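You operate a simulated robot arm through the tools that you are given. There is no shell and no other tool. Be economical: measure what you need, move in short steps, check, and stop when the job is done.

You run a simulated robot arm. Do the job below in one go: nothing can be reset, and whatever is moved stays where it is left.

Task
Open the blue drawer, take the sleeves carton and leave it in the inside of the blue drawer, then shut the drawer. Take the red sensor case and leave it on the blue tape roll. Open the lid of the small steel box. Do these in any order. Set down upright: sleeves carton, red sensor case.
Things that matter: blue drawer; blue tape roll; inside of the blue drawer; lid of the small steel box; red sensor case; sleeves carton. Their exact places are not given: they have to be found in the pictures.

The check looks at the end state, three seconds after you hand in, the way a careful person would. Anything else that was tipped, shoved, dropped, spilled or broken makes it a failure. Lids that push on must go on centred and level and be pressed home; caps that screw on are set level and turned clockwise until they are tight.

Robot
A 7-joint arm with a two-finger parallel gripper on a trunk, on a base that drives. Base frame: it is fixed to the floor where the robot stands at the start and does not move with it; the origin is under the middle of the robot, x ahead of it, y to its left, z up. Lengths are in mm, angles in degrees, forces in N, time in s.
With the tool pointing down near the work surface it reaches from about 280 to 720 mm from the robot's upright axis, wherever it stands. Its first joint turns from -166.0 to 166.0 degrees. Places, roughly: blue drawer [500, 100, 700]; blue tape roll [-1750, -4250, 750]; inside of the blue drawer [600, 300, 700]; lid of the small steel box [-6900, 5700, 900]; red sensor case [-1500, -4500, 1000]; sleeves carton [1250, -2000, 1000]. Payload 3.43 kg.
The TCP is the grasp point between the finger pads, 30 mm short of the fingertips. In the tool frame z runs along the fingers and y along their closing line. Largest opening 94 mm; finger width 28, thickness 10; the body of the gripper, 50 by 96 mm, starts 55 mm behind the TCP.
Orientation is told as [roll, pitch, yaw] about the base's x, y, z axes, in that order, counted from this pose: with the fingers straight down and closing along the base's y, the tool's x points along the base's -x, its y along +y and its z along -z.

Tools
- The arm moves only by the tool apply_moves. Its arguments are lists of equal length, an entry for each row: "slide": the shift along the base's x, y, z in mm, a list of three; "rotation": the turn, a rotation vector about the base's x, y, z in degrees, a list of three. In form: {"slide": [[tx, ty, tz], ...], "rotation": [[wx, wy, wz], ...]}. A call has 1 to 8 rows; each row shifts and turns the commanded pose from where the row before left it. "claw" is the gripper command, from -1 (fully open) to 1 (shut), values between in proportion, set as the call begins (left out, the last holds). A row lasts 0.2 s, in which the tool goes at most 50 mm and 8.6 degrees; a call with a longer step from one row to the next is refused whole, and so is a gripper value outside its range. Where a pose cannot be reached the arm comes as near as it can. A force on the tool above 40 N (or 10 N above the force at the start of the call, whichever is more), or a blocked arm, ends the call early, and 0.2 s more pass. The fingers move at their own pace (about 108 mm/s each) and stop on an object; they squeeze with about 31 N. The grip force told is the motor's: it shows also when the fingers shut on nothing. Time passes only in rows, and 0.2 s behind the last, so rows that do not move let the fingers close. It gives the time, the measured TCP pose, the force on the tool (base axes), the opening and the grip force at its end, in the units of the frame above (readings bear some noise), with the torque about the TCP (base axes, N m) and any sound that the robot's microphone picked up.
- Cameras (640 x 400 px; columns grow to the right, rows downward): "scene" is now at [336.2, -257.2, 1068.9]; the picture's right is [0.00, -0.86, 0.51], its down [-0.36, 0.47, 0.80] and it looks along [-0.93, -0.18, -0.31] (base axes); focal length 214 px, centre (320, 200). "wrist" rides on the gripper at [76, 14, -102] in the tool frame; the picture's right is [-0.18, 0.98, 0.00], its down [-0.75, -0.14, -0.64] and it looks along [-0.63, -0.12, 0.77] (tool axes); focal length 243 px, centre (320, 200).
- snapshot(camera): a new picture of that camera. No time passes.
- lift_body(by): slides the trunk up (or, below 0, down) by that many mm; the arm and the scene camera ride with it, the base frame stays. It gives what a move gives, with no picture.
- drive_base(legs): drives the robot by 1 to 6 legs, each [ahead, left, turn to the left] in mm, mm and degrees, along the robot's own axes; the way and the turn of a leg run together, so that a leg with both is an arc; at most 1500 mm and 180 degrees a leg. The arm and the cameras ride along, it lands a little off, and it stops where it bumps. It gives what a move gives.
- turn_head(pan, tilt): turns the head with the scene camera to pan (to the left, within 80 degrees either way) and tilt (down, from -29 to 69), counted from straight ahead of the robot. It gives what a move gives.
- measure_at(camera, pixels): there is no depth. For up to 12 entries [column, row, z] of the newest picture of that camera ("zoom" is the newest enlarged one), the place [x, y] in the base frame at which the ray of that pixel passes the height z, good to about 2 mm. No time passes.
- inspect(camera, box): a new picture of the part [left, top, right, bottom] of that camera's present view, enlarged. No time passes.
- job_done(): hands the job in; it is judged then, once.

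Keep the steps short. Do not move on a guess: measure, check each grasp and each placing, and mend mistakes. In all there are 110 turns and 78 pictures (those below and enlarged ones count). Leave the gripper open and the arm clear of the work at the hand-in unless told otherwise, and finish with a single line.

The tools are called after "Request:" as name(argument=value, ...) on one line, values as JSON. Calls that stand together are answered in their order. apply_moves: Moves the arm, as the interface text tells. Its arguments: {"type":"object","properties":{"slide":{"type":"array"},"rotation":{"type":"array"},"claw":{"type":"number"}},"required":["slide","rotation"]} The other tools are called the same way: lift_body (by) slides the trunk up or down; drive_base (legs) drives the base; turn_head (pan, tilt) turns the head that bears the scene camera; snapshot (camera) takes a picture; measure_at (camera, pixels) gives the place at which the rays of pixels pass given heights; inspect (camera, box) takes an enlarged picture of a part of a camera's view; job_done () hands the job in.

At the start:

```text
time: 0.0
tcp_pos: [326.7, -227.9, 987.3]
ee_rot: [0.0, 0.0, 0.0]
force: [0.5, -0.7, 0.3]
ft_torque: [-0.02, -0.01, -0.03]
width: 94.0
grasp_force: 0.0
trunk travel left (down, up): [-225.0, 365.0]
robot x, y, heading: [-3.1, -0.0, 0.0]
head pan, tilt: [-30.6, 68.8]
```

scene: 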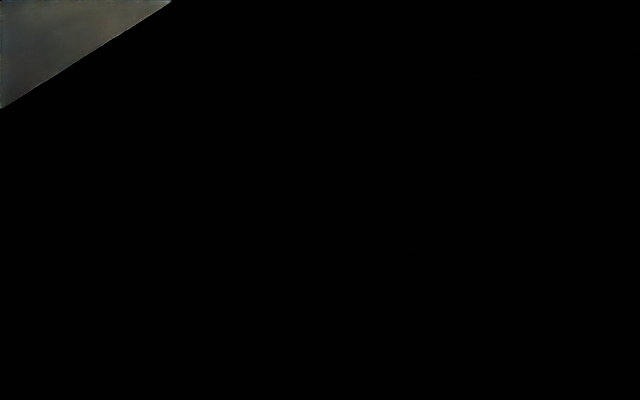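
wrist: 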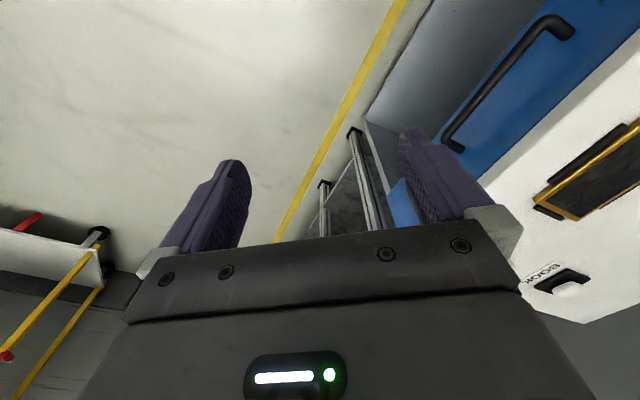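

The scene view is almost black, so I'll turn the head to look ahead before I do anything else.

Request:
turn_head(pan=0, tilt=30)

Request:
snapshot(camera="scene")

```text
time: 1.1
tcp_pos: [327.5, -227.7, 986.0]
ee_rot: [0.0, 0.0, 0.0]
force: [0.4, 0.4, -0.1]
ft_torque: [0.01, 0.01, -0.02]
width: 94.1
grasp_force: 0.0
trunk travel left (down, up): [-225.0, 365.0]
robot x, y, heading: [-0.6, -0.2, 0.0]
head pan, tilt: [0.0, 30.0]
```

```text
75 pictures are left
```

scene: 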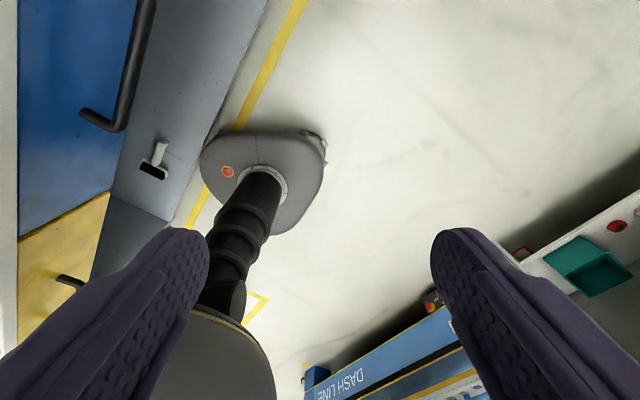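

The scene camera sits on the hand: "straight ahead" for the head turns out to be along the fingers. The blue front and its handle are toward +y, so I'll pan left to see the drawer.

Request:
turn_head(pan=50, tilt=-20)

Request:
snapshot(camera="scene")

```text
time: 2.2
tcp_pos: [327.3, -228.9, 987.4]
ee_rot: [0.0, 0.0, 0.0]
force: [-0.2, -0.4, 0.1]
ft_torque: [-0.02, 0.01, 0.0]
width: 94.1
grasp_force: 0.0
trunk travel left (down, up): [-225.0, 365.0]
robot x, y, heading: [-0.6, -0.4, 0.0]
head pan, tilt: [50.0, -20.0]
```

```text
74 pictures are left
```

scene: 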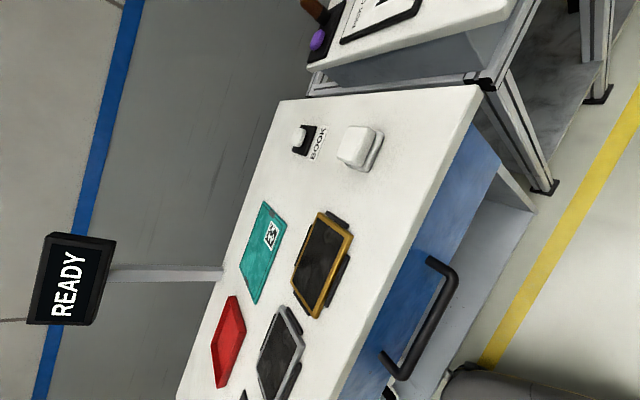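

The picture is rotated 90°, so image-right is world-down. The table stands ahead, with the blue drawer front and a black handle below its top. I'll take rays on the handle and the table corner here, and a wrist view for triangulation.

Request:
measure_at(camera="scene", pixels=[[481, 87, 700], [481, 87, 850], [455, 272, 700], [455, 272, 850], [405, 378, 700], [405, 378, 850], [314, 317, 700], [314, 317, 850], [499, 152, 700], [499, 152, 850]])

Request:
measure_at(camera="wrist", pixels=[[572, 26, 700], [572, 26, 850], [455, 147, 700], [455, 147, 850], [583, 323, 700], [583, 323, 850], [577, 219, 700], [577, 219, 850]])

```text
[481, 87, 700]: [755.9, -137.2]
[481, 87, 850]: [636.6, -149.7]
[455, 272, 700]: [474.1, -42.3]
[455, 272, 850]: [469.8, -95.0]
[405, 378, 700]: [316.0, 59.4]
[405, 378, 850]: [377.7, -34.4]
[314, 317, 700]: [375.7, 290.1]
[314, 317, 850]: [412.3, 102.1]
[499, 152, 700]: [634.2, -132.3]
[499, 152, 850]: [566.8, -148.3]
```

```text
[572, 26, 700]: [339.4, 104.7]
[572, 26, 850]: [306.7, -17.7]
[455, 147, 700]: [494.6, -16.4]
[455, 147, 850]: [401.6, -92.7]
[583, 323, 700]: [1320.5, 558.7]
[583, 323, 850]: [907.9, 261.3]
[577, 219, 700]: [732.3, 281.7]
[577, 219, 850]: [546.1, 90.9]
```

The table looks rotated about 55° to the robot. I'll raise the trunk for a safe overview.

Request:
lift_body(by=360)

Request:
turn_head(pan=45, tilt=-5)

Request:
snapshot(camera="scene")

Request:
snapshot(camera="wrist")

```text
time: 5.7
tcp_pos: [328.0, -228.9, 1345.3]
ee_rot: [0.0, 0.0, 0.0]
force: [-0.8, -0.2, -0.3]
ft_torque: [0.03, 0.0, 0.01]
width: 94.1
grasp_force: 0.0
trunk travel left (down, up): [-585.0, 5.0]
robot x, y, heading: [1.0, -3.6, -0.1]
head pan, tilt: [50.0, -20.0]
```

```text
time: 6.5
tcp_pos: [327.8, -228.8, 1347.4]
ee_rot: [0.1, 0.0, 0.1]
force: [0.1, -0.1, 0.2]
ft_torque: [0.0, -0.01, 0.01]
width: 93.9
grasp_force: 0.1
trunk travel left (down, up): [-585.0, 5.0]
robot x, y, heading: [1.9, 0.1, -0.1]
head pan, tilt: [45.0, -5.0]
```

```text
73 pictures are left
```

scene: 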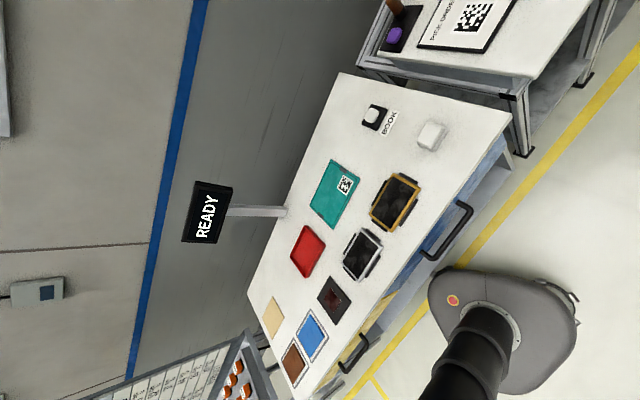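

```text
72 pictures are left
```

wrist: 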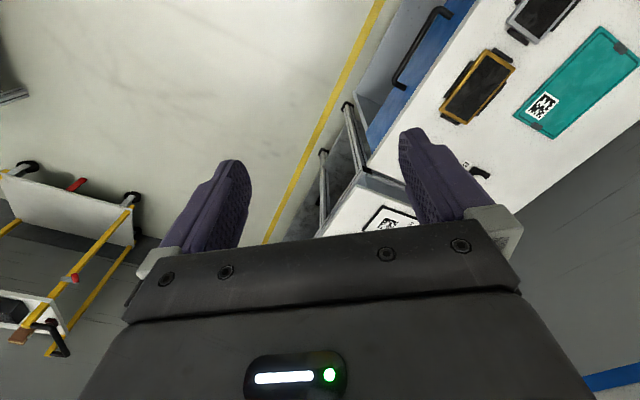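

Good overview: one table with a blue drawer and a yellow drawer. I'll triangulate the handle ends and the tabletop from both cameras.

Request:
measure_at(camera="scene", pixels=[[512, 113, 700], [512, 113, 850], [340, 74, 700], [340, 74, 850], [470, 207, 700], [470, 207, 850], [432, 258, 700], [432, 258, 850], [408, 233, 700], [408, 233, 850], [327, 389, 700], [327, 389, 850]])

Request:
measure_at(camera="wrist", pixels=[[449, 11, 700], [449, 11, 850], [396, 85, 700], [396, 85, 850], [440, 108, 700], [440, 108, 850], [488, 49, 700], [488, 49, 850], [598, 27, 700], [598, 27, 850]])

Request:
inspect(camera="scene", box=[230, 60, 530, 400])

```text
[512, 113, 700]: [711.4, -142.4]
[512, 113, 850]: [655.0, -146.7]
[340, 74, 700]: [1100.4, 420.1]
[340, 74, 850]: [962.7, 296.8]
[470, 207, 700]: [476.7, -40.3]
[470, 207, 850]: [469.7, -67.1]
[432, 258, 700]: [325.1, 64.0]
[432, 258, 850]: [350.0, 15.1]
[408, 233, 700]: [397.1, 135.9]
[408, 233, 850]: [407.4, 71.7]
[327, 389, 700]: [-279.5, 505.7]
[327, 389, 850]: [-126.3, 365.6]
```

```text
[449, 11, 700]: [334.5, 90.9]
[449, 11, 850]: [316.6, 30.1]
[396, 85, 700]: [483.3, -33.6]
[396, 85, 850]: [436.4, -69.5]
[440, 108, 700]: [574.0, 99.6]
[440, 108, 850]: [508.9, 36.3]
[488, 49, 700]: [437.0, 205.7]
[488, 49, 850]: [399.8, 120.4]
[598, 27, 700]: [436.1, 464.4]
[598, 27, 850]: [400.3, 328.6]
```

```text
1.18 times, centred on (380, 230) of scene
```

zoom: 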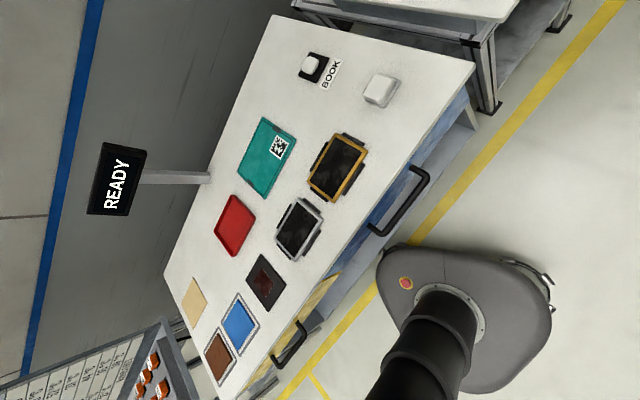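

The handle bar runs from about (476,-41) to (330,65) at z≈720, so the drawer opens along about (-0.57,-0.82). I need room to pull. The floor behind is free, so I'll back off and turn 55° left to face the drawer squarely.

Request:
drive_base(legs=[[-131, -189, 0], [0, 0, 55]])

Request:
turn_head(pan=0, tilt=-15)

Request:
snapshot(camera="scene")

Request:
snapshot(camera="wrist")

```text
time: 10.7
tcp_pos: [243.1, -45.8, 1347.5]
ee_rot: [0.0, -0.1, 56.3]
force: [-0.2, -0.3, -0.3]
ft_torque: [0.0, 0.0, -0.01]
width: 93.8
grasp_force: 0.1
trunk travel left (down, up): [-585.0, 5.0]
robot x, y, heading: [-129.7, -190.3, 56.3]
head pan, tilt: [45.0, -5.0]
```

```text
time: 11.8
tcp_pos: [242.9, -44.8, 1346.3]
ee_rot: [-0.1, -0.1, 56.1]
force: [-0.2, -0.6, -0.1]
ft_torque: [-0.05, 0.04, 0.01]
width: 93.8
grasp_force: 0.0
trunk travel left (down, up): [-585.0, 5.0]
robot x, y, heading: [-131.5, -190.6, 56.1]
head pan, tilt: [0.0, -15.0]
```

```text
70 pictures are left
```

scene: 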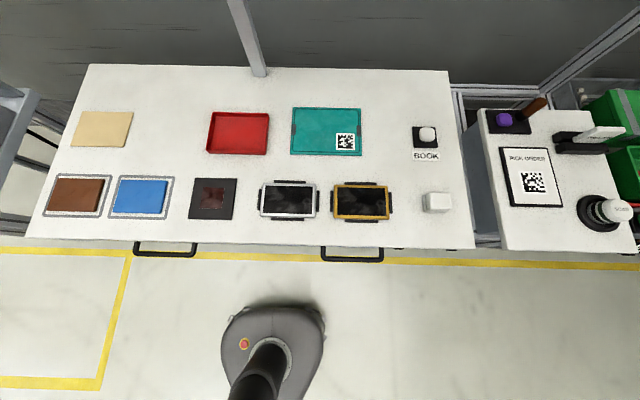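

```text
69 pictures are left
```

wrist: 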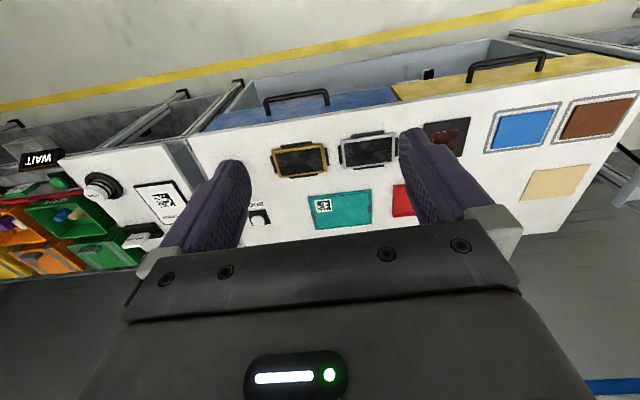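

A clear upright view: the blue handle runs from (322,255) to (383,257). I'll measure it, along with the table edge for its heading.

Request:
measure_at(camera="scene", pixels=[[324, 259, 715], [382, 260, 715], [324, 259, 740], [382, 260, 740], [27, 237, 780], [474, 248, 780], [322, 248, 740], [383, 248, 740], [474, 248, 740]])

Request:
measure_at(camera="wrist", pixels=[[266, 101, 715], [327, 90, 715], [266, 101, 690], [327, 90, 690], [189, 138, 780], [189, 138, 740]])

Request:
inspect(camera="scene", box=[280, 220, 440, 320])

```text
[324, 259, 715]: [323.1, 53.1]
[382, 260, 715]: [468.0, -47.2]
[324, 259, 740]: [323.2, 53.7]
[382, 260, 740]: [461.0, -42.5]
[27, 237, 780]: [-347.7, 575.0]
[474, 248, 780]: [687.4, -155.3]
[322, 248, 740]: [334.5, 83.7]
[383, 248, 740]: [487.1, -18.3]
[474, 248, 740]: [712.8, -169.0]
```

```text
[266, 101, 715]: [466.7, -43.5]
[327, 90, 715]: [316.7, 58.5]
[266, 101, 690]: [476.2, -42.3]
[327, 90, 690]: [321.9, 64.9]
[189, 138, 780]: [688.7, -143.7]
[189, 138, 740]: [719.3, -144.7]
```

```text
4.00 times, centred on (360, 270) of scene
```

zoom: 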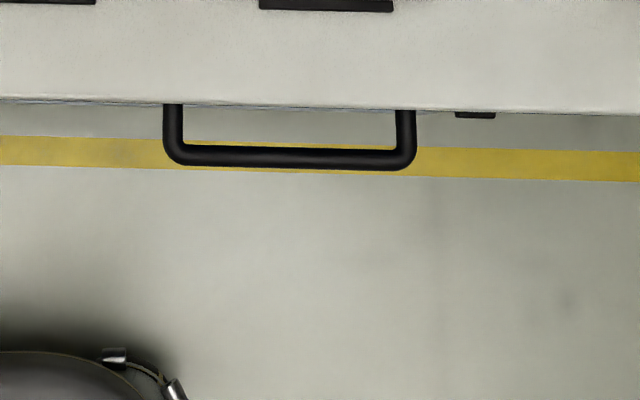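

The tabletop is at z≈820, and the handle bar is centred near (394,5,715), running along −35°. A straight-down grasp would put the gripper body against the tabletop. Instead I'll tip the tool 35° below horizontal, closing across the bar, while still high up.

Request:
apply_moves(slide=[[7, -4, 0], [7, -4, 0], [7, -4, 0], [7, -4, 0], [7, -4, 0], [7, -4, 0]], rotation=[[4.956, 0.973, -6.863], [4.956, 0.973, -6.863], [4.956, 0.973, -6.863], [4.956, 0.973, -6.863], [4.956, 0.973, -6.863], [4.956, 0.973, -6.863]], claw=-1)

Request:
apply_moves(slide=[[7, -4, 0], [7, -4, 0], [7, -4, 0], [7, -4, 0], [7, -4, 0], [7, -4, 0]], rotation=[[4.956, 0.973, -6.863], [4.956, 0.973, -6.863], [4.956, 0.973, -6.863], [4.956, 0.973, -6.863], [4.956, 0.973, -6.863], [4.956, 0.973, -6.863]])

```text
time: 13.2
tcp_pos: [285.3, -71.6, 1346.6]
ee_rot: [27.5, -11.7, 11.1]
force: [-0.5, 0.0, 0.3]
ft_torque: [0.03, -0.01, -0.06]
width: 94.3
grasp_force: 0.1
trunk travel left (down, up): [-585.0, 5.0]
robot x, y, heading: [-126.5, -193.0, 56.1]
head pan, tilt: [0.0, -15.0]
```

```text
time: 14.7
tcp_pos: [326.6, -94.5, 1346.1]
ee_rot: [55.2, 0.0, -33.8]
force: [-0.2, -0.5, -0.1]
ft_torque: [-0.01, 0.03, 0.0]
width: 94.0
grasp_force: 0.0
trunk travel left (down, up): [-585.0, 5.0]
robot x, y, heading: [-129.6, -191.9, 56.1]
head pan, tilt: [0.0, -15.0]
```

That worked: the tool is 35° below horizontal and facing the drawer. Next I'll lower the trunk and look.

Request:
lift_body(by=-550)

Request:
turn_head(pan=0, tilt=0)

Request:
snapshot(camera="scene")

Request:
snapshot(camera="wrist")

```text
refused: -550 is not a number from -400 to 400
```

```text
time: 15.4
tcp_pos: [326.1, -95.0, 1344.9]
ee_rot: [55.0, 0.0, -33.8]
force: [-1.0, 0.0, -0.4]
ft_torque: [0.02, -0.01, -0.03]
width: 94.1
grasp_force: 0.0
trunk travel left (down, up): [-585.0, 5.0]
robot x, y, heading: [-130.8, -188.0, 56.3]
head pan, tilt: [0.0, 0.0]
```

```text
67 pictures are left
```

scene: 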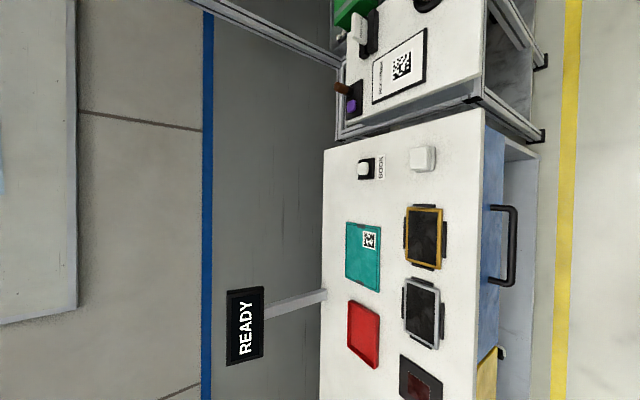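

```text
66 pictures are left
```

wrist: 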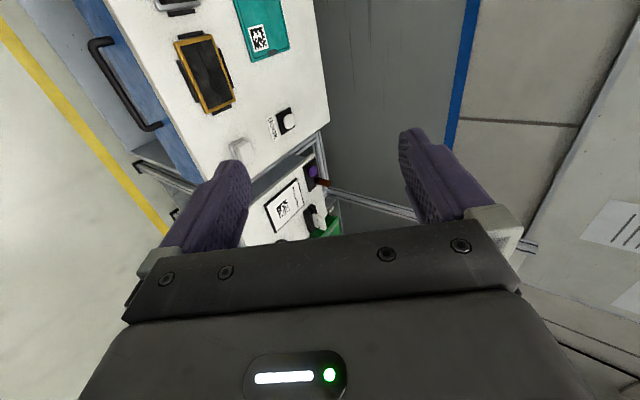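

The lift limit is 400 per call. I'll use these pictures to refine the handle's height first.

Request:
measure_at(camera="scene", pixels=[[513, 212, 700], [513, 212, 730], [508, 282, 700], [508, 282, 730], [481, 110, 820]])

Request:
measure_at(camera="wrist", pixels=[[95, 46, 700], [95, 46, 730], [150, 128, 700], [150, 128, 730]])

Request:
lift_body(by=-275)

Request:
lift_body(by=-275)

Request:
snapshot(camera="scene")

```text
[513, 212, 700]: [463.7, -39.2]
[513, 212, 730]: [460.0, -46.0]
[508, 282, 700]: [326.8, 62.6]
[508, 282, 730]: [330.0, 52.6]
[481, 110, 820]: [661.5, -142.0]
```

```text
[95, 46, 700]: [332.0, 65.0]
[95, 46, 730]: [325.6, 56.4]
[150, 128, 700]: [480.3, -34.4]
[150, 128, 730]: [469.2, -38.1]
```

```text
time: 18.2
tcp_pos: [326.0, -94.3, 1071.5]
ee_rot: [55.0, -0.1, -33.8]
force: [-0.1, -0.2, 0.4]
ft_torque: [0.01, 0.01, 0.02]
width: 94.2
grasp_force: 0.0
trunk travel left (down, up): [-310.0, 280.0]
robot x, y, heading: [-129.8, -192.9, 56.3]
head pan, tilt: [0.0, 0.0]
```

```text
time: 21.0
tcp_pos: [326.8, -94.6, 796.6]
ee_rot: [55.0, -0.1, -33.7]
force: [-0.3, 0.4, 0.6]
ft_torque: [0.0, 0.0, 0.01]
width: 94.1
grasp_force: 0.0
trunk travel left (down, up): [-35.0, 555.0]
robot x, y, heading: [-129.9, -185.1, 56.2]
head pan, tilt: [0.0, 0.0]
```

```text
65 pictures are left
```

scene: 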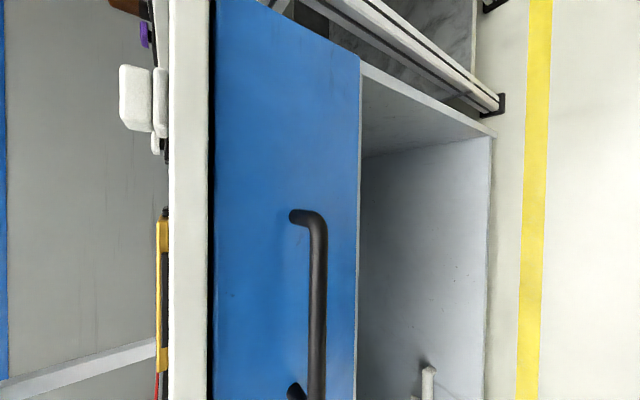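

I'll check the bar's height from this close view. The bar is at (318,300).

Request:
measure_at(camera="scene", pixels=[[318, 300, 700], [318, 300, 715], [318, 300, 730], [318, 240, 715], [317, 390, 715]])

Request:
snapshot(camera="wrist")

```text
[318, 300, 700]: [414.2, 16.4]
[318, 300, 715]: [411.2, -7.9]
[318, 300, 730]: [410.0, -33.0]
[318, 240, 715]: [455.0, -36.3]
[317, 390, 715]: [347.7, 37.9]
```

```text
64 pictures are left
```

wrist: 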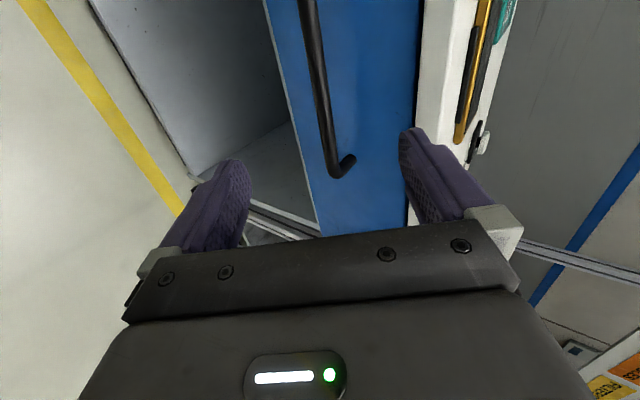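

The bar sits at about (396,7,713). I'll advance along the tool axis with the fingers open, stopping slightly short of seating fully.

Request:
apply_moves(slide=[[13, 19.3, -15.7], [13, 19.3, -15.7], [13, 19.3, -15.7], [13, 19.3, -15.7], [13, 19.3, -15.7]], rotation=[[0, 0, 0], [0, 0, 0], [0, 0, 0], [0, 0, 0], [0, 0, 0]])

Request:
snapshot(camera="wrist")

```text
time: 22.2
tcp_pos: [383.7, -6.8, 727.2]
ee_rot: [55.3, -0.2, -33.8]
force: [-16.6, -15.5, 14.3]
ft_torque: [1.02, -1.13, 0.04]
width: 92.9
grasp_force: 0.1
trunk travel left (down, up): [-35.0, 555.0]
robot x, y, heading: [-130.0, -191.4, 55.8]
head pan, tilt: [0.0, 0.0]
stopped in row 5: the force on the tool passed its limit at 79 N (the readings are from after the stop); the commanded pose is now the measured one
```

```text
63 pictures are left
```

wrist: 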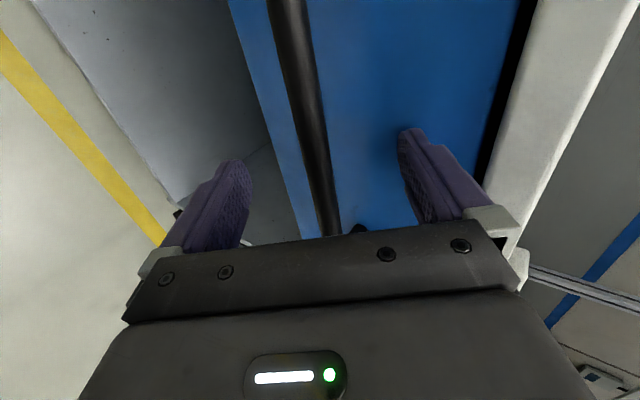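

The upper fingertip touched the drawer face, and the bar is between the fingers. I'll back off 4 mm and close on the bar.

Request:
apply_moves(slide=[[-2, -3, 2], [0, 0, 0], [0, 0, 0], [0, 0, 0]], rotation=[[0, 0, 0], [0, 0, 0], [0, 0, 0], [0, 0, 0]], claw=1)

Request:
snapshot(camera="wrist")

```text
time: 23.2
tcp_pos: [383.4, -7.8, 727.1]
ee_rot: [55.1, -0.1, -33.8]
force: [1.6, 2.3, 1.1]
ft_torque: [0.66, 0.86, -0.84]
width: 16.0
grasp_force: 44.5
trunk travel left (down, up): [-35.0, 555.0]
robot x, y, heading: [-128.7, -188.1, 56.2]
head pan, tilt: [0.0, 0.0]
```

```text
62 pictures are left
```

wrist: 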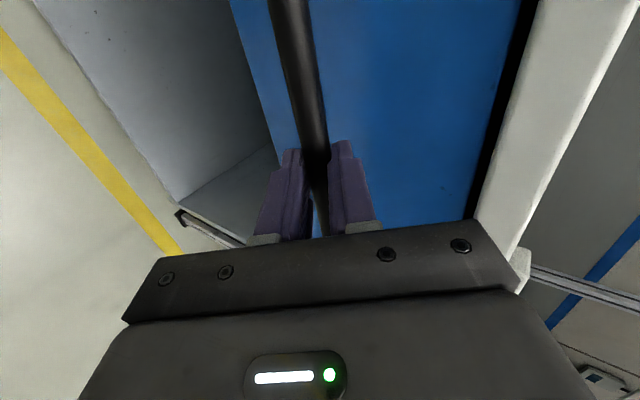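

The bar is gripped at 16 mm. Pulling along (-0.574,-0.819).

Request:
apply_moves(slide=[[-11.5, -16.4, 0], [-11.5, -16.4, 0], [-11.5, -16.4, 0], [-11.5, -16.4, 0], [-11.5, -16.4, 0], [-11.5, -16.4, 0], [-11.5, -16.4, 0], [-11.5, -16.4, 0]], rotation=[[0, 0, 0], [0, 0, 0], [0, 0, 0], [0, 0, 0], [0, 0, 0], [0, 0, 0], [0, 0, 0], [0, 0, 0]])

```text
time: 25.0
tcp_pos: [291.6, -136.6, 725.8]
ee_rot: [54.9, 0.0, -33.7]
force: [-8.3, 3.1, -12.1]
ft_torque: [0.62, 1.12, -0.56]
width: 15.7
grasp_force: 44.6
trunk travel left (down, up): [-35.0, 555.0]
robot x, y, heading: [-128.7, -191.9, 56.5]
head pan, tilt: [0.0, 0.0]
```

It moved 158 mm freely. I'll pull a further 100 mm.

Request:
apply_moves(slide=[[-11.5, -16.4, 0], [-11.5, -16.4, 0], [-11.5, -16.4, 0], [-11.5, -16.4, 0], [-11.5, -16.4, 0]], rotation=[[0, 0, 0], [0, 0, 0], [0, 0, 0], [0, 0, 0], [0, 0, 0]])

Request:
turn_head(pan=30, tilt=0)

Request:
snapshot(camera="scene")

```text
time: 26.2
tcp_pos: [232.9, -219.9, 725.6]
ee_rot: [55.2, -0.2, -33.7]
force: [-16.0, 8.7, -9.3]
ft_torque: [0.74, 1.23, -0.26]
width: 15.9
grasp_force: 45.2
trunk travel left (down, up): [-35.0, 555.0]
robot x, y, heading: [-128.8, -193.1, 56.0]
head pan, tilt: [0.0, 0.0]
```

```text
time: 27.1
tcp_pos: [233.6, -220.1, 726.5]
ee_rot: [55.1, -0.2, -33.8]
force: [-17.4, 8.8, -2.9]
ft_torque: [0.86, 1.24, -0.09]
width: 16.2
grasp_force: 44.9
trunk travel left (down, up): [-35.0, 555.0]
robot x, y, heading: [-126.7, -188.3, 56.0]
head pan, tilt: [30.0, 0.0]
```

```text
61 pictures are left
```

scene: 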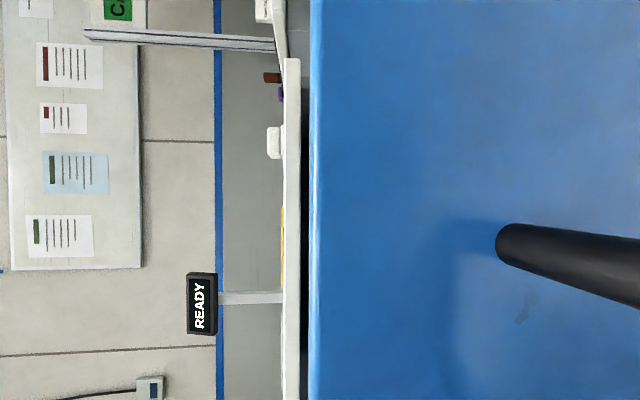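

The drawer is about 260 mm open. I'll release with a partial opening so the upper finger clears the face, retreat along the tool, then rise.

Request:
apply_moves(slide=[[0, 0, 0], [0, 0, 0], [-12, -16, 14], [-12, -16, 14], [-12, -16, 14], [-12, -16, 14]], rotation=[[0, 0, 0], [0, 0, 0], [0, 0, 0], [0, 0, 0], [0, 0, 0], [0, 0, 0]], claw=-0.3)

Request:
lift_body(by=400)

Request:
turn_head(pan=0, tilt=0)

Request:
snapshot(camera="scene")

```text
time: 28.5
tcp_pos: [187.6, -286.6, 783.0]
ee_rot: [55.1, -0.3, -33.9]
force: [-0.5, 0.8, 0.3]
ft_torque: [-0.02, 0.0, 0.01]
width: 61.2
grasp_force: 0.0
trunk travel left (down, up): [-35.0, 555.0]
robot x, y, heading: [-129.9, -188.2, 56.2]
head pan, tilt: [30.0, 0.0]
```

```text
time: 32.4
tcp_pos: [187.5, -285.4, 1182.5]
ee_rot: [55.1, -0.2, -33.8]
force: [-0.1, -0.4, -0.4]
ft_torque: [-0.02, -0.03, -0.01]
width: 61.2
grasp_force: 0.2
trunk travel left (down, up): [-435.0, 155.0]
robot x, y, heading: [-128.1, -189.6, 56.1]
head pan, tilt: [30.0, 0.0]
```

```text
time: 33.3
tcp_pos: [187.8, -288.0, 1182.8]
ee_rot: [55.1, -0.2, -33.8]
force: [-0.5, -0.6, 0.3]
ft_torque: [0.01, 0.01, 0.0]
width: 61.1
grasp_force: 0.1
trunk travel left (down, up): [-435.0, 155.0]
robot x, y, heading: [-130.9, -190.2, 55.9]
head pan, tilt: [0.0, 0.0]
```

```text
60 pictures are left
```

scene: 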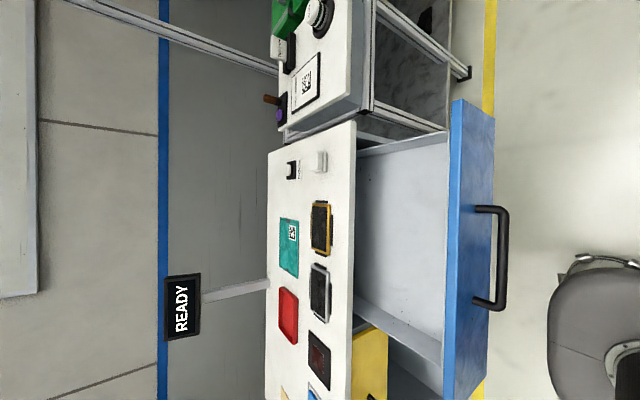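

The drawer is open and empty. I'll return the tool to pointing down, back away, and turn toward the carton's rough place.

Request:
apply_moves(slide=[[5, 20, 0], [5, 20, 0], [5, 20, 0], [5, 20, 0], [5, 20, 0], [5, 20, 0]], rotation=[[-4.956, -0.973, 6.863], [-4.956, -0.973, 6.863], [-4.956, -0.973, 6.863], [-4.956, -0.973, 6.863], [-4.956, -0.973, 6.863], [-4.956, -0.973, 6.863]], claw=-1)

Request:
apply_moves(slide=[[5, 20, 0], [5, 20, 0], [5, 20, 0], [5, 20, 0], [5, 20, 0], [5, 20, 0]], rotation=[[-4.956, -0.973, 6.863], [-4.956, -0.973, 6.863], [-4.956, -0.973, 6.863], [-4.956, -0.973, 6.863], [-4.956, -0.973, 6.863], [-4.956, -0.973, 6.863]])

Request:
drive_base(legs=[[-220, 0, 0], [0, 0, -110]])

Request:
turn_head(pan=0, tilt=-29)

Request:
snapshot(camera="scene")

```text
time: 34.7
tcp_pos: [217.9, -164.9, 1181.6]
ee_rot: [27.4, -11.7, 11.4]
force: [-0.2, 1.2, 0.2]
ft_torque: [-0.04, 0.0, -0.01]
width: 94.0
grasp_force: 0.0
trunk travel left (down, up): [-435.0, 155.0]
robot x, y, heading: [-130.6, -188.5, 56.2]
head pan, tilt: [0.0, 0.0]
```

```text
time: 36.1
tcp_pos: [246.5, -46.7, 1182.6]
ee_rot: [0.1, 0.1, 56.5]
force: [0.0, 0.8, 0.6]
ft_torque: [-0.06, 0.0, 0.02]
width: 93.9
grasp_force: 0.1
trunk travel left (down, up): [-435.0, 155.0]
robot x, y, heading: [-132.7, -189.0, 56.2]
head pan, tilt: [0.0, 0.0]
```

```text
time: 42.4
tcp_pos: [-236.4, -774.3, 1184.4]
ee_rot: [0.0, 0.1, -52.3]
force: [0.1, -0.4, 0.3]
ft_torque: [0.02, -0.03, -0.02]
width: 94.3
grasp_force: 0.0
trunk travel left (down, up): [-435.0, 155.0]
robot x, y, heading: [-257.7, -375.1, -52.7]
head pan, tilt: [0.0, 0.0]
```

```text
time: 43.3
tcp_pos: [-236.3, -775.1, 1184.6]
ee_rot: [0.1, 0.0, -52.4]
force: [-0.4, -0.7, 0.0]
ft_torque: [0.02, 0.04, 0.01]
width: 94.1
grasp_force: 0.1
trunk travel left (down, up): [-435.0, 155.0]
robot x, y, heading: [-250.2, -373.5, -52.7]
head pan, tilt: [0.0, -28.6]
```

```text
59 pictures are left
```

scene: 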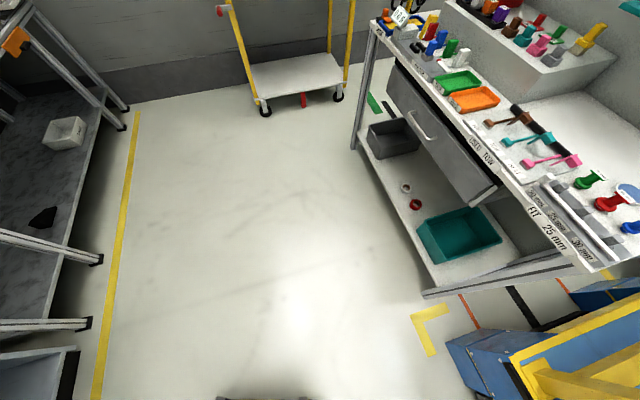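

I see a cart ahead with yellow rails and a tool bench to the right. I need to see higher, so I'll tip the tool up 34°.

Request:
apply_moves(slide=[[0, 0, 0], [0, 0, 0], [0, 0, 0], [0, 0, 0]], rotation=[[-6.76, -5.15, 0], [-6.76, -5.15, 0], [-6.76, -5.15, 0], [-6.76, -5.15, 0]])

Request:
snapshot(camera="scene")

```text
time: 44.3
tcp_pos: [-235.7, -773.9, 1184.2]
ee_rot: [-0.2, -34.3, -52.3]
force: [0.4, -0.5, 0.0]
ft_torque: [0.01, 0.0, -0.03]
width: 94.2
grasp_force: 0.0
trunk travel left (down, up): [-435.0, 155.0]
robot x, y, heading: [-252.7, -373.2, -52.7]
head pan, tilt: [0.0, -28.6]
```

```text
58 pictures are left
```

scene: 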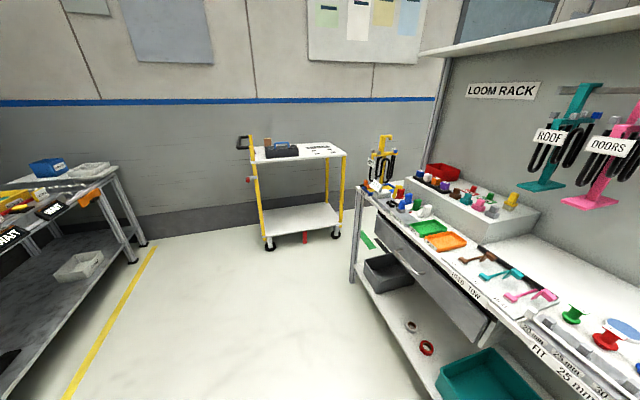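

Now the room reads well. I'll zoom in on the cart and the left table to find the carton.

Request:
inspect(camera="scene", box=[225, 120, 405, 232])

Request:
measure_at(camera="scene", pixels=[[254, 162, 900], [346, 153, 900], [254, 162, 1000], [346, 153, 1000], [267, 246, 0], [336, 235, 0], [258, 148, 900]])

```text
3.56 times, centred on (315, 176) of scene
```

zoom: 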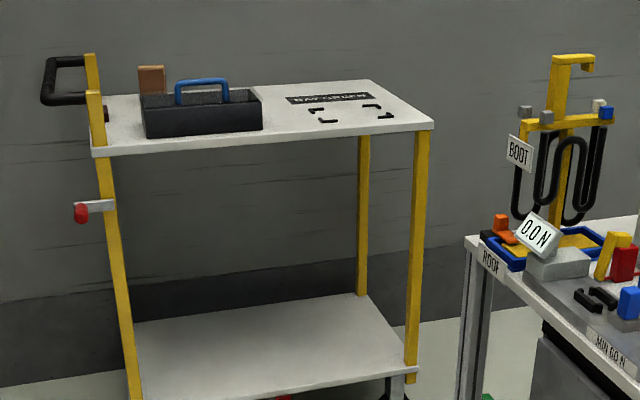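

```text
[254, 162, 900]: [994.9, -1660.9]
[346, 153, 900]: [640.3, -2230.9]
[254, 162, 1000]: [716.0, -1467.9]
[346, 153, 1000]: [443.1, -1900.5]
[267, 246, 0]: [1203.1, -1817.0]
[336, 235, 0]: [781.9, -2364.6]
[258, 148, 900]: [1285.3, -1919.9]
```

A brown box stands behind the black tote on the cart's left back corner, which is probably the carton. Before driving I'll check the clearance to the bench feet and the left table on the floor.

Request:
measure_at(camera="scene", pixels=[[352, 284, 0], [437, 398, 0], [147, 246, 0], [362, 192, 830], [440, 240, 830], [500, 300, 830], [121, 170, 830], [100, 185, 830]])

```text
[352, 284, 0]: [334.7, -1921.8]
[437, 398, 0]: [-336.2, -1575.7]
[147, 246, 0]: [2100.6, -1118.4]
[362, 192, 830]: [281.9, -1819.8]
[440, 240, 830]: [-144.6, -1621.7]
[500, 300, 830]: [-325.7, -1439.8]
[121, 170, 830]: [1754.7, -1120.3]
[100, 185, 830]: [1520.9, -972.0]
```

The way is clear: the nearest bench corner stays about 480 mm off. Driving 1320 mm ahead, then turning 17° left to face the cart squarely.

Request:
drive_base(legs=[[1320, 0, 0], [0, 0, 17]])

Request:
snapshot(camera="scene")

```text
time: 51.6
tcp_pos: [637.6, -1756.3, 1182.9]
ee_rot: [-0.2, -34.0, -36.0]
force: [0.9, -0.7, 0.0]
ft_torque: [-0.01, -0.02, -0.01]
width: 94.3
grasp_force: 0.0
trunk travel left (down, up): [-435.0, 155.0]
robot x, y, heading: [509.4, -1375.6, -36.4]
head pan, tilt: [0.0, -28.6]
```

```text
56 pictures are left
```

scene: 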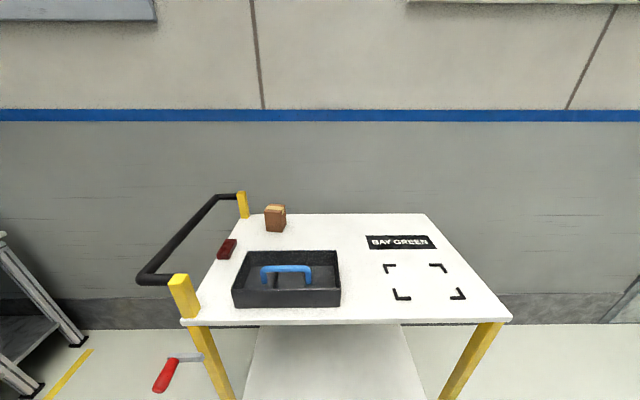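

Request:
inspect(camera="scene", box=[200, 185, 360, 285])

Request:
measure_at(camera="scene", pixels=[[187, 321, 830], [512, 318, 830], [428, 214, 830], [266, 232, 830], [286, 231, 830], [276, 231, 830], [276, 206, 900], [221, 258, 830]])

```text
4.00 times, centred on (280, 235) of scene
```

zoom: 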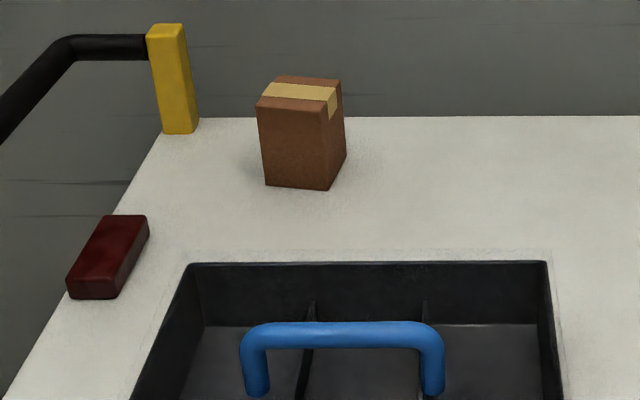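

```text
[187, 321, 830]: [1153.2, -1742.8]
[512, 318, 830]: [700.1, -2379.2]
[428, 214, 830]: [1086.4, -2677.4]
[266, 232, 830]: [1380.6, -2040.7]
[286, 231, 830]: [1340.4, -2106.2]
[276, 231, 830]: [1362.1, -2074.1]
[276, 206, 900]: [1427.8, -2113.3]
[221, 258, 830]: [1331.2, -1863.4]
```

The brown carton with a tape strip stands at about (1355,-2070). I'll drive up square to the cart, standing about 350 mm from its edge, and look closer.

Request:
drive_base(legs=[[380, -45, 1]])

Request:
snapshot(camera="scene")

Request:
snapshot(camera="wrist")

```text
time: 54.0
tcp_pos: [919.9, -2014.8, 1184.5]
ee_rot: [-0.3, -34.0, -35.8]
force: [0.5, -1.0, 0.1]
ft_torque: [0.0, 0.04, -0.04]
width: 94.3
grasp_force: 0.1
trunk travel left (down, up): [-435.0, 155.0]
robot x, y, heading: [787.9, -1636.8, -36.1]
head pan, tilt: [0.0, -28.6]
```

```text
54 pictures are left
```

scene: 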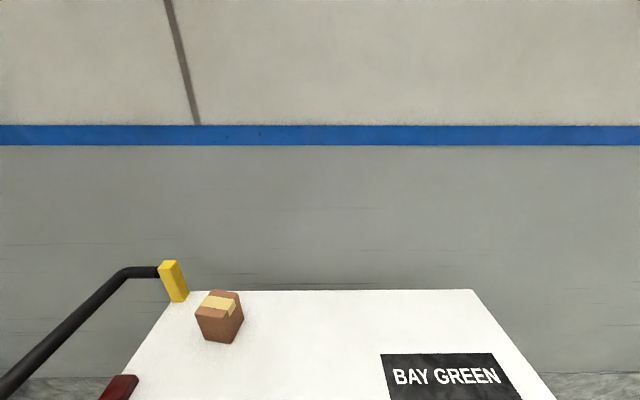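

```text
53 pictures are left
```

wrist: 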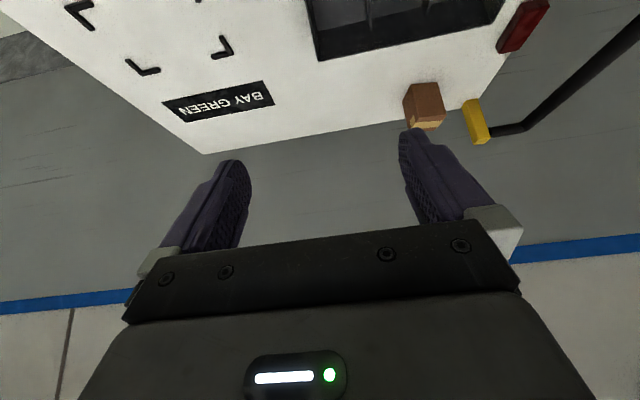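

Triangulating the cart top's height from its back-right corner, here at (471,290), and the carton corners.

Request:
measure_at(camera="scene", pixels=[[471, 290, 800], [471, 290, 830], [471, 290, 860], [206, 337, 830], [234, 343, 830], [243, 317, 830], [195, 315, 910], [229, 320, 910], [241, 291, 910], [210, 290, 910]])

Request:
inspect(camera="scene", box=[170, 270, 270, 360])

Request:
measure_at(camera="wrist", pixels=[[205, 154, 800], [205, 154, 830], [205, 154, 860], [405, 93, 830], [440, 86, 910]])

```text
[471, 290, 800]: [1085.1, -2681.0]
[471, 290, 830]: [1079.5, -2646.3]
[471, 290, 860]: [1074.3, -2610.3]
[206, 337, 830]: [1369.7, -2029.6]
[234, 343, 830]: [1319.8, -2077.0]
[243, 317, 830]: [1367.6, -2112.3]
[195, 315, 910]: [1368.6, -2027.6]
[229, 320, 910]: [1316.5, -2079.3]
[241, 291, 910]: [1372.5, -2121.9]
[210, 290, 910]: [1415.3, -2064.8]
```

```text
4.44 times, centred on (220, 315) of scene
```

zoom: 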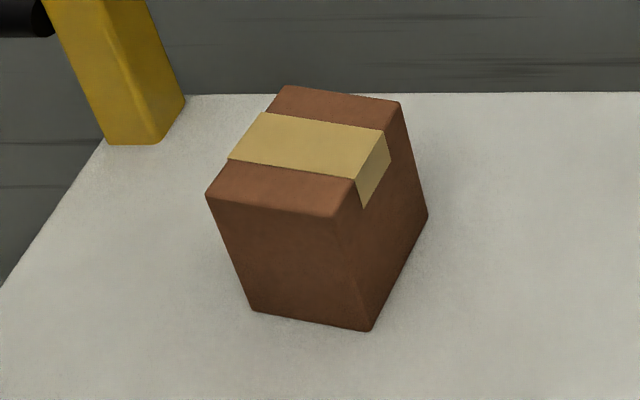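

```text
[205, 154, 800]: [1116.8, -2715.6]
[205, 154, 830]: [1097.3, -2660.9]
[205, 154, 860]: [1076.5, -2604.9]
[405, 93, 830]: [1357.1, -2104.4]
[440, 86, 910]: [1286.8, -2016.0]
```

The box is about 70×58×80, centred near (1367,-2073) and slightly rotated. I'll refine its corners from the enlarged picture.

Request:
measure_at(camera="zoom", pixels=[[206, 195, 910], [335, 217, 910], [400, 101, 910], [283, 86, 910], [255, 312, 830], [370, 332, 830], [429, 215, 830]])

```text
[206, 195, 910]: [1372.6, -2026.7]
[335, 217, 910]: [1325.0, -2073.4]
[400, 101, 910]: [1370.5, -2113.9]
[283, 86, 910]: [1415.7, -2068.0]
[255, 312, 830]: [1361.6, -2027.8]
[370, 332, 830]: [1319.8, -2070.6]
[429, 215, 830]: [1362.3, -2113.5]
```

The box is about 66×60×75, centred at (1366,-2070), with its face heading −43.6°. I'll lower the trunk to about z 1015, then reduce the pitch to 25°, yaw −8°, and move over the box.

Request:
lift_body(by=-170)

Request:
apply_moves(slide=[[40, -5, 0], [40, -5, 0], [40, -5, 0], [40, -5, 0], [40, -5, 0], [40, -5, 0], [40, -5, 0], [30, -3, 0]], rotation=[[2.6, 3.6, 0], [2.6, 3.6, 0], [0, 0, -3.9], [0, 0, -3.9], [0, 0, 0], [0, 0, 0], [0, 0, 0], [0, 0, 0]])

Request:
snapshot(camera="wrist")

```text
time: 55.9
tcp_pos: [919.0, -2014.4, 1014.4]
ee_rot: [-0.2, -34.0, -35.8]
force: [0.1, 0.2, 0.1]
ft_torque: [-0.04, 0.0, 0.0]
width: 94.2
grasp_force: 0.1
trunk travel left (down, up): [-265.0, 325.0]
robot x, y, heading: [789.3, -1636.6, -36.1]
head pan, tilt: [0.0, -28.6]
```

```text
time: 57.7
tcp_pos: [1231.3, -2053.2, 1014.5]
ee_rot: [-0.3, -25.1, -43.7]
force: [0.1, 1.2, -0.4]
ft_torque: [-0.01, 0.03, 0.02]
width: 94.0
grasp_force: 0.0
trunk travel left (down, up): [-265.0, 325.0]
robot x, y, heading: [789.0, -1632.7, -36.4]
head pan, tilt: [0.0, -28.6]
```

```text
51 pictures are left
```

wrist: 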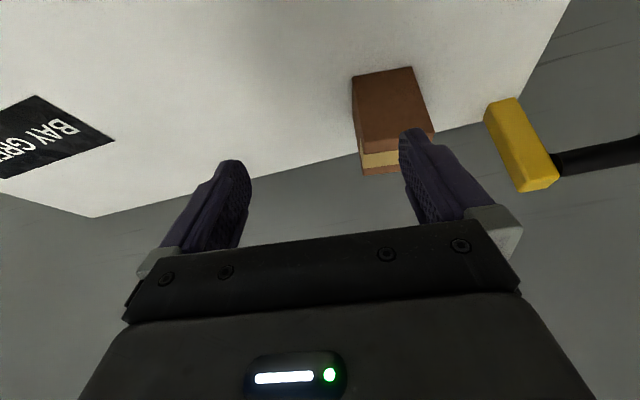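

Cross-checking the box position from the wrist: front bottom corners at (353,79) and (412,67), front top corners at (361,152) and (434,132).

Request:
measure_at(camera="wrist", pixels=[[353, 79, 830], [412, 67, 830], [353, 79, 845], [412, 67, 845], [361, 152, 905], [434, 132, 905], [361, 152, 915], [434, 132, 915]])

```text
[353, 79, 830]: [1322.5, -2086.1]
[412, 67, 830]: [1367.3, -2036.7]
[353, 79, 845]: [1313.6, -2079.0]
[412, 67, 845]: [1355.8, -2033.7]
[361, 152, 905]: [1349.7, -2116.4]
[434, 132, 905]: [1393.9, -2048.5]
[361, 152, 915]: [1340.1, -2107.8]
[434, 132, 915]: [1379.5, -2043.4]
```

Request:
inspect(camera="wrist", box=[320, 50, 480, 190])

```text
2.86 times, centred on (400, 120) of wrist
```

zoom: 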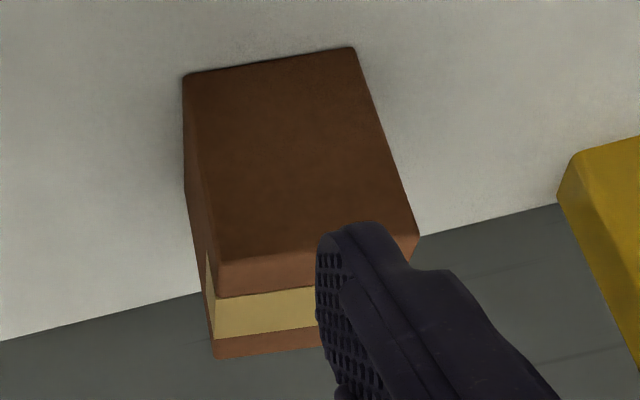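

Request:
measure_at(camera="zoom", pixels=[[184, 76, 830], [355, 48, 830], [218, 262, 900], [418, 235, 900], [218, 262, 910], [418, 235, 910], [218, 262, 920], [418, 235, 920], [214, 357, 910]])

```text
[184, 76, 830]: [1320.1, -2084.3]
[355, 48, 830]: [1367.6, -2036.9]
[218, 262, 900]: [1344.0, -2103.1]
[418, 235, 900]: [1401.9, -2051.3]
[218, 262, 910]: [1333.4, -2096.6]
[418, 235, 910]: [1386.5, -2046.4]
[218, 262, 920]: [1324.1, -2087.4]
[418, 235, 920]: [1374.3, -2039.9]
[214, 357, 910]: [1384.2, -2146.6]
```

The box top is at z≈920 with its centre at (1366,-2074). I'll move over it at this height and check before going down.

Request:
apply_moves(slide=[[43, -5, 0], [43, -5, 0], [43, -5, 0], [0, 0, -20], [0, 0, -20], [0, 0, -15]], rotation=[[0, 0, 0], [0, 0, 0], [0, 0, 0], [0, 0, 0], [0, 0, 0], [0, 0, 0]])

Request:
snapshot(camera="wrist")

```text
time: 59.1
tcp_pos: [1357.9, -2067.4, 959.4]
ee_rot: [-0.2, -25.1, -43.6]
force: [-0.9, -0.7, -0.6]
ft_torque: [0.01, 0.0, 0.02]
width: 94.0
grasp_force: 0.0
trunk travel left (down, up): [-265.0, 325.0]
robot x, y, heading: [788.5, -1633.6, -35.9]
head pan, tilt: [0.0, -28.6]
```

```text
49 pictures are left
```

wrist: 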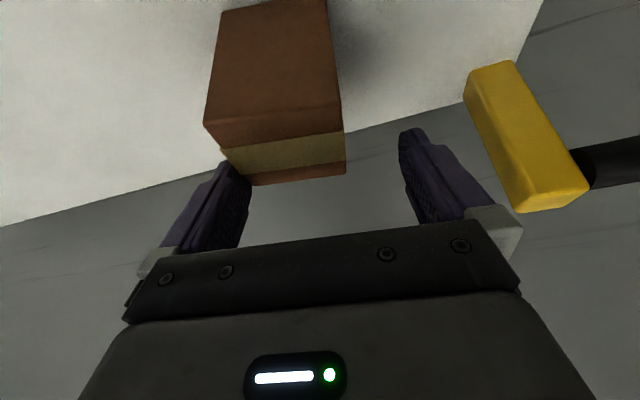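

The box appears shifted toward image-left. Measuring its top corners at z 920 from here.

Request:
inspect(camera="wrist", box=[190, 0, 370, 200])

Request:
measure_at(camera="wrist", pixels=[[252, 186, 920], [346, 173, 920], [320, 170, 920], [320, 140, 920], [252, 186, 905], [346, 173, 905]])

```text
2.00 times, centred on (280, 100) of wrist
```

zoom: 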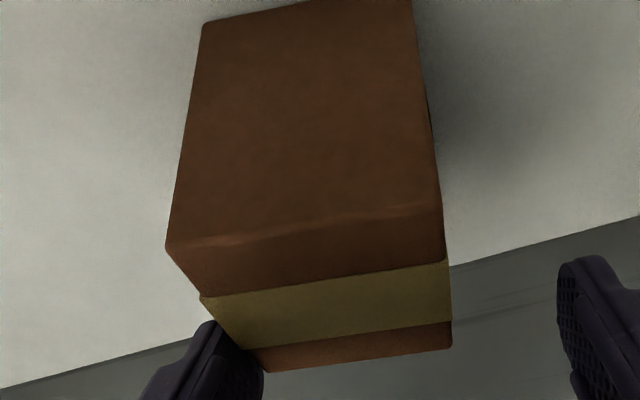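

```text
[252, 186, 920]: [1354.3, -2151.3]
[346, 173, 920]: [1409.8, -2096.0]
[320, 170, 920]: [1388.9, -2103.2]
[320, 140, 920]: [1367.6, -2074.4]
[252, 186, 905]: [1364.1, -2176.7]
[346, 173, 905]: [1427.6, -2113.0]
```

Request:
measure_at(camera="zoom", pixels=[[168, 247, 920], [443, 207, 920], [270, 371, 920], [452, 346, 920], [204, 24, 830], [168, 247, 910], [443, 207, 910], [270, 371, 910], [452, 346, 910]])

```text
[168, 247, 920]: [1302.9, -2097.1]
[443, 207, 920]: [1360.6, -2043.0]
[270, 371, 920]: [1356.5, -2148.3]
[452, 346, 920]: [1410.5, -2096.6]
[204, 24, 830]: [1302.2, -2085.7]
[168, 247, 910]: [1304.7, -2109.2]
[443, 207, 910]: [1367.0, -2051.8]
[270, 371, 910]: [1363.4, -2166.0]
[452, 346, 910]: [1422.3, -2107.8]
```

Reconciling the views, the widths only agree if the box top is at z≈940 and the cart top at about 850, giving a centre near (1345,-2070). I'll rise 25, shift −16 in x, and look again before descending.

Request:
apply_moves(slide=[[0, 0, 25], [-16, 0, 0], [0, 0, 0]], rotation=[[0, 0, 0], [0, 0, 0], [0, 0, 0]])

Request:
snapshot(camera="wrist")

```text
time: 59.9
tcp_pos: [1342.4, -2068.1, 985.3]
ee_rot: [-0.3, -25.1, -43.7]
force: [0.2, -0.5, 0.1]
ft_torque: [0.0, -0.02, -0.01]
width: 93.9
grasp_force: 0.0
trunk travel left (down, up): [-265.0, 325.0]
robot x, y, heading: [785.1, -1635.4, -35.9]
head pan, tilt: [0.0, -28.6]
```

```text
47 pictures are left
```

wrist: 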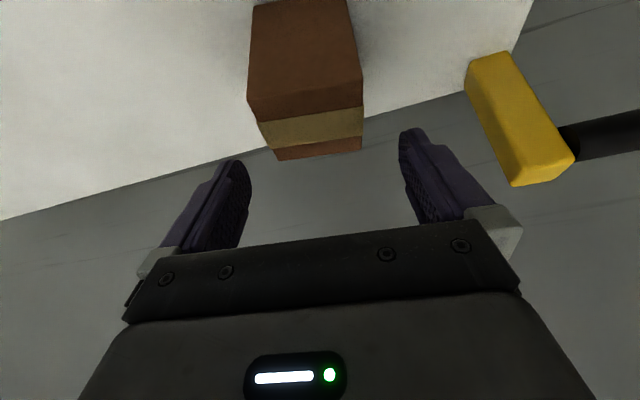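

Closer to centred. Checking the top corners at z 940 again.

Request:
measure_at(camera="wrist", pixels=[[247, 101, 940], [363, 83, 940], [277, 160, 940], [361, 150, 940], [247, 101, 930], [363, 83, 930], [277, 160, 930], [361, 150, 930]])

```text
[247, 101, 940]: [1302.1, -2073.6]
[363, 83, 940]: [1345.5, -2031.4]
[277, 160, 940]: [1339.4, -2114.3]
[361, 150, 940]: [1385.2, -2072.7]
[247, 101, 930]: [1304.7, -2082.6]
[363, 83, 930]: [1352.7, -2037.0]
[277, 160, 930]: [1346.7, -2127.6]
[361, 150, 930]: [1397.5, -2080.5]
```

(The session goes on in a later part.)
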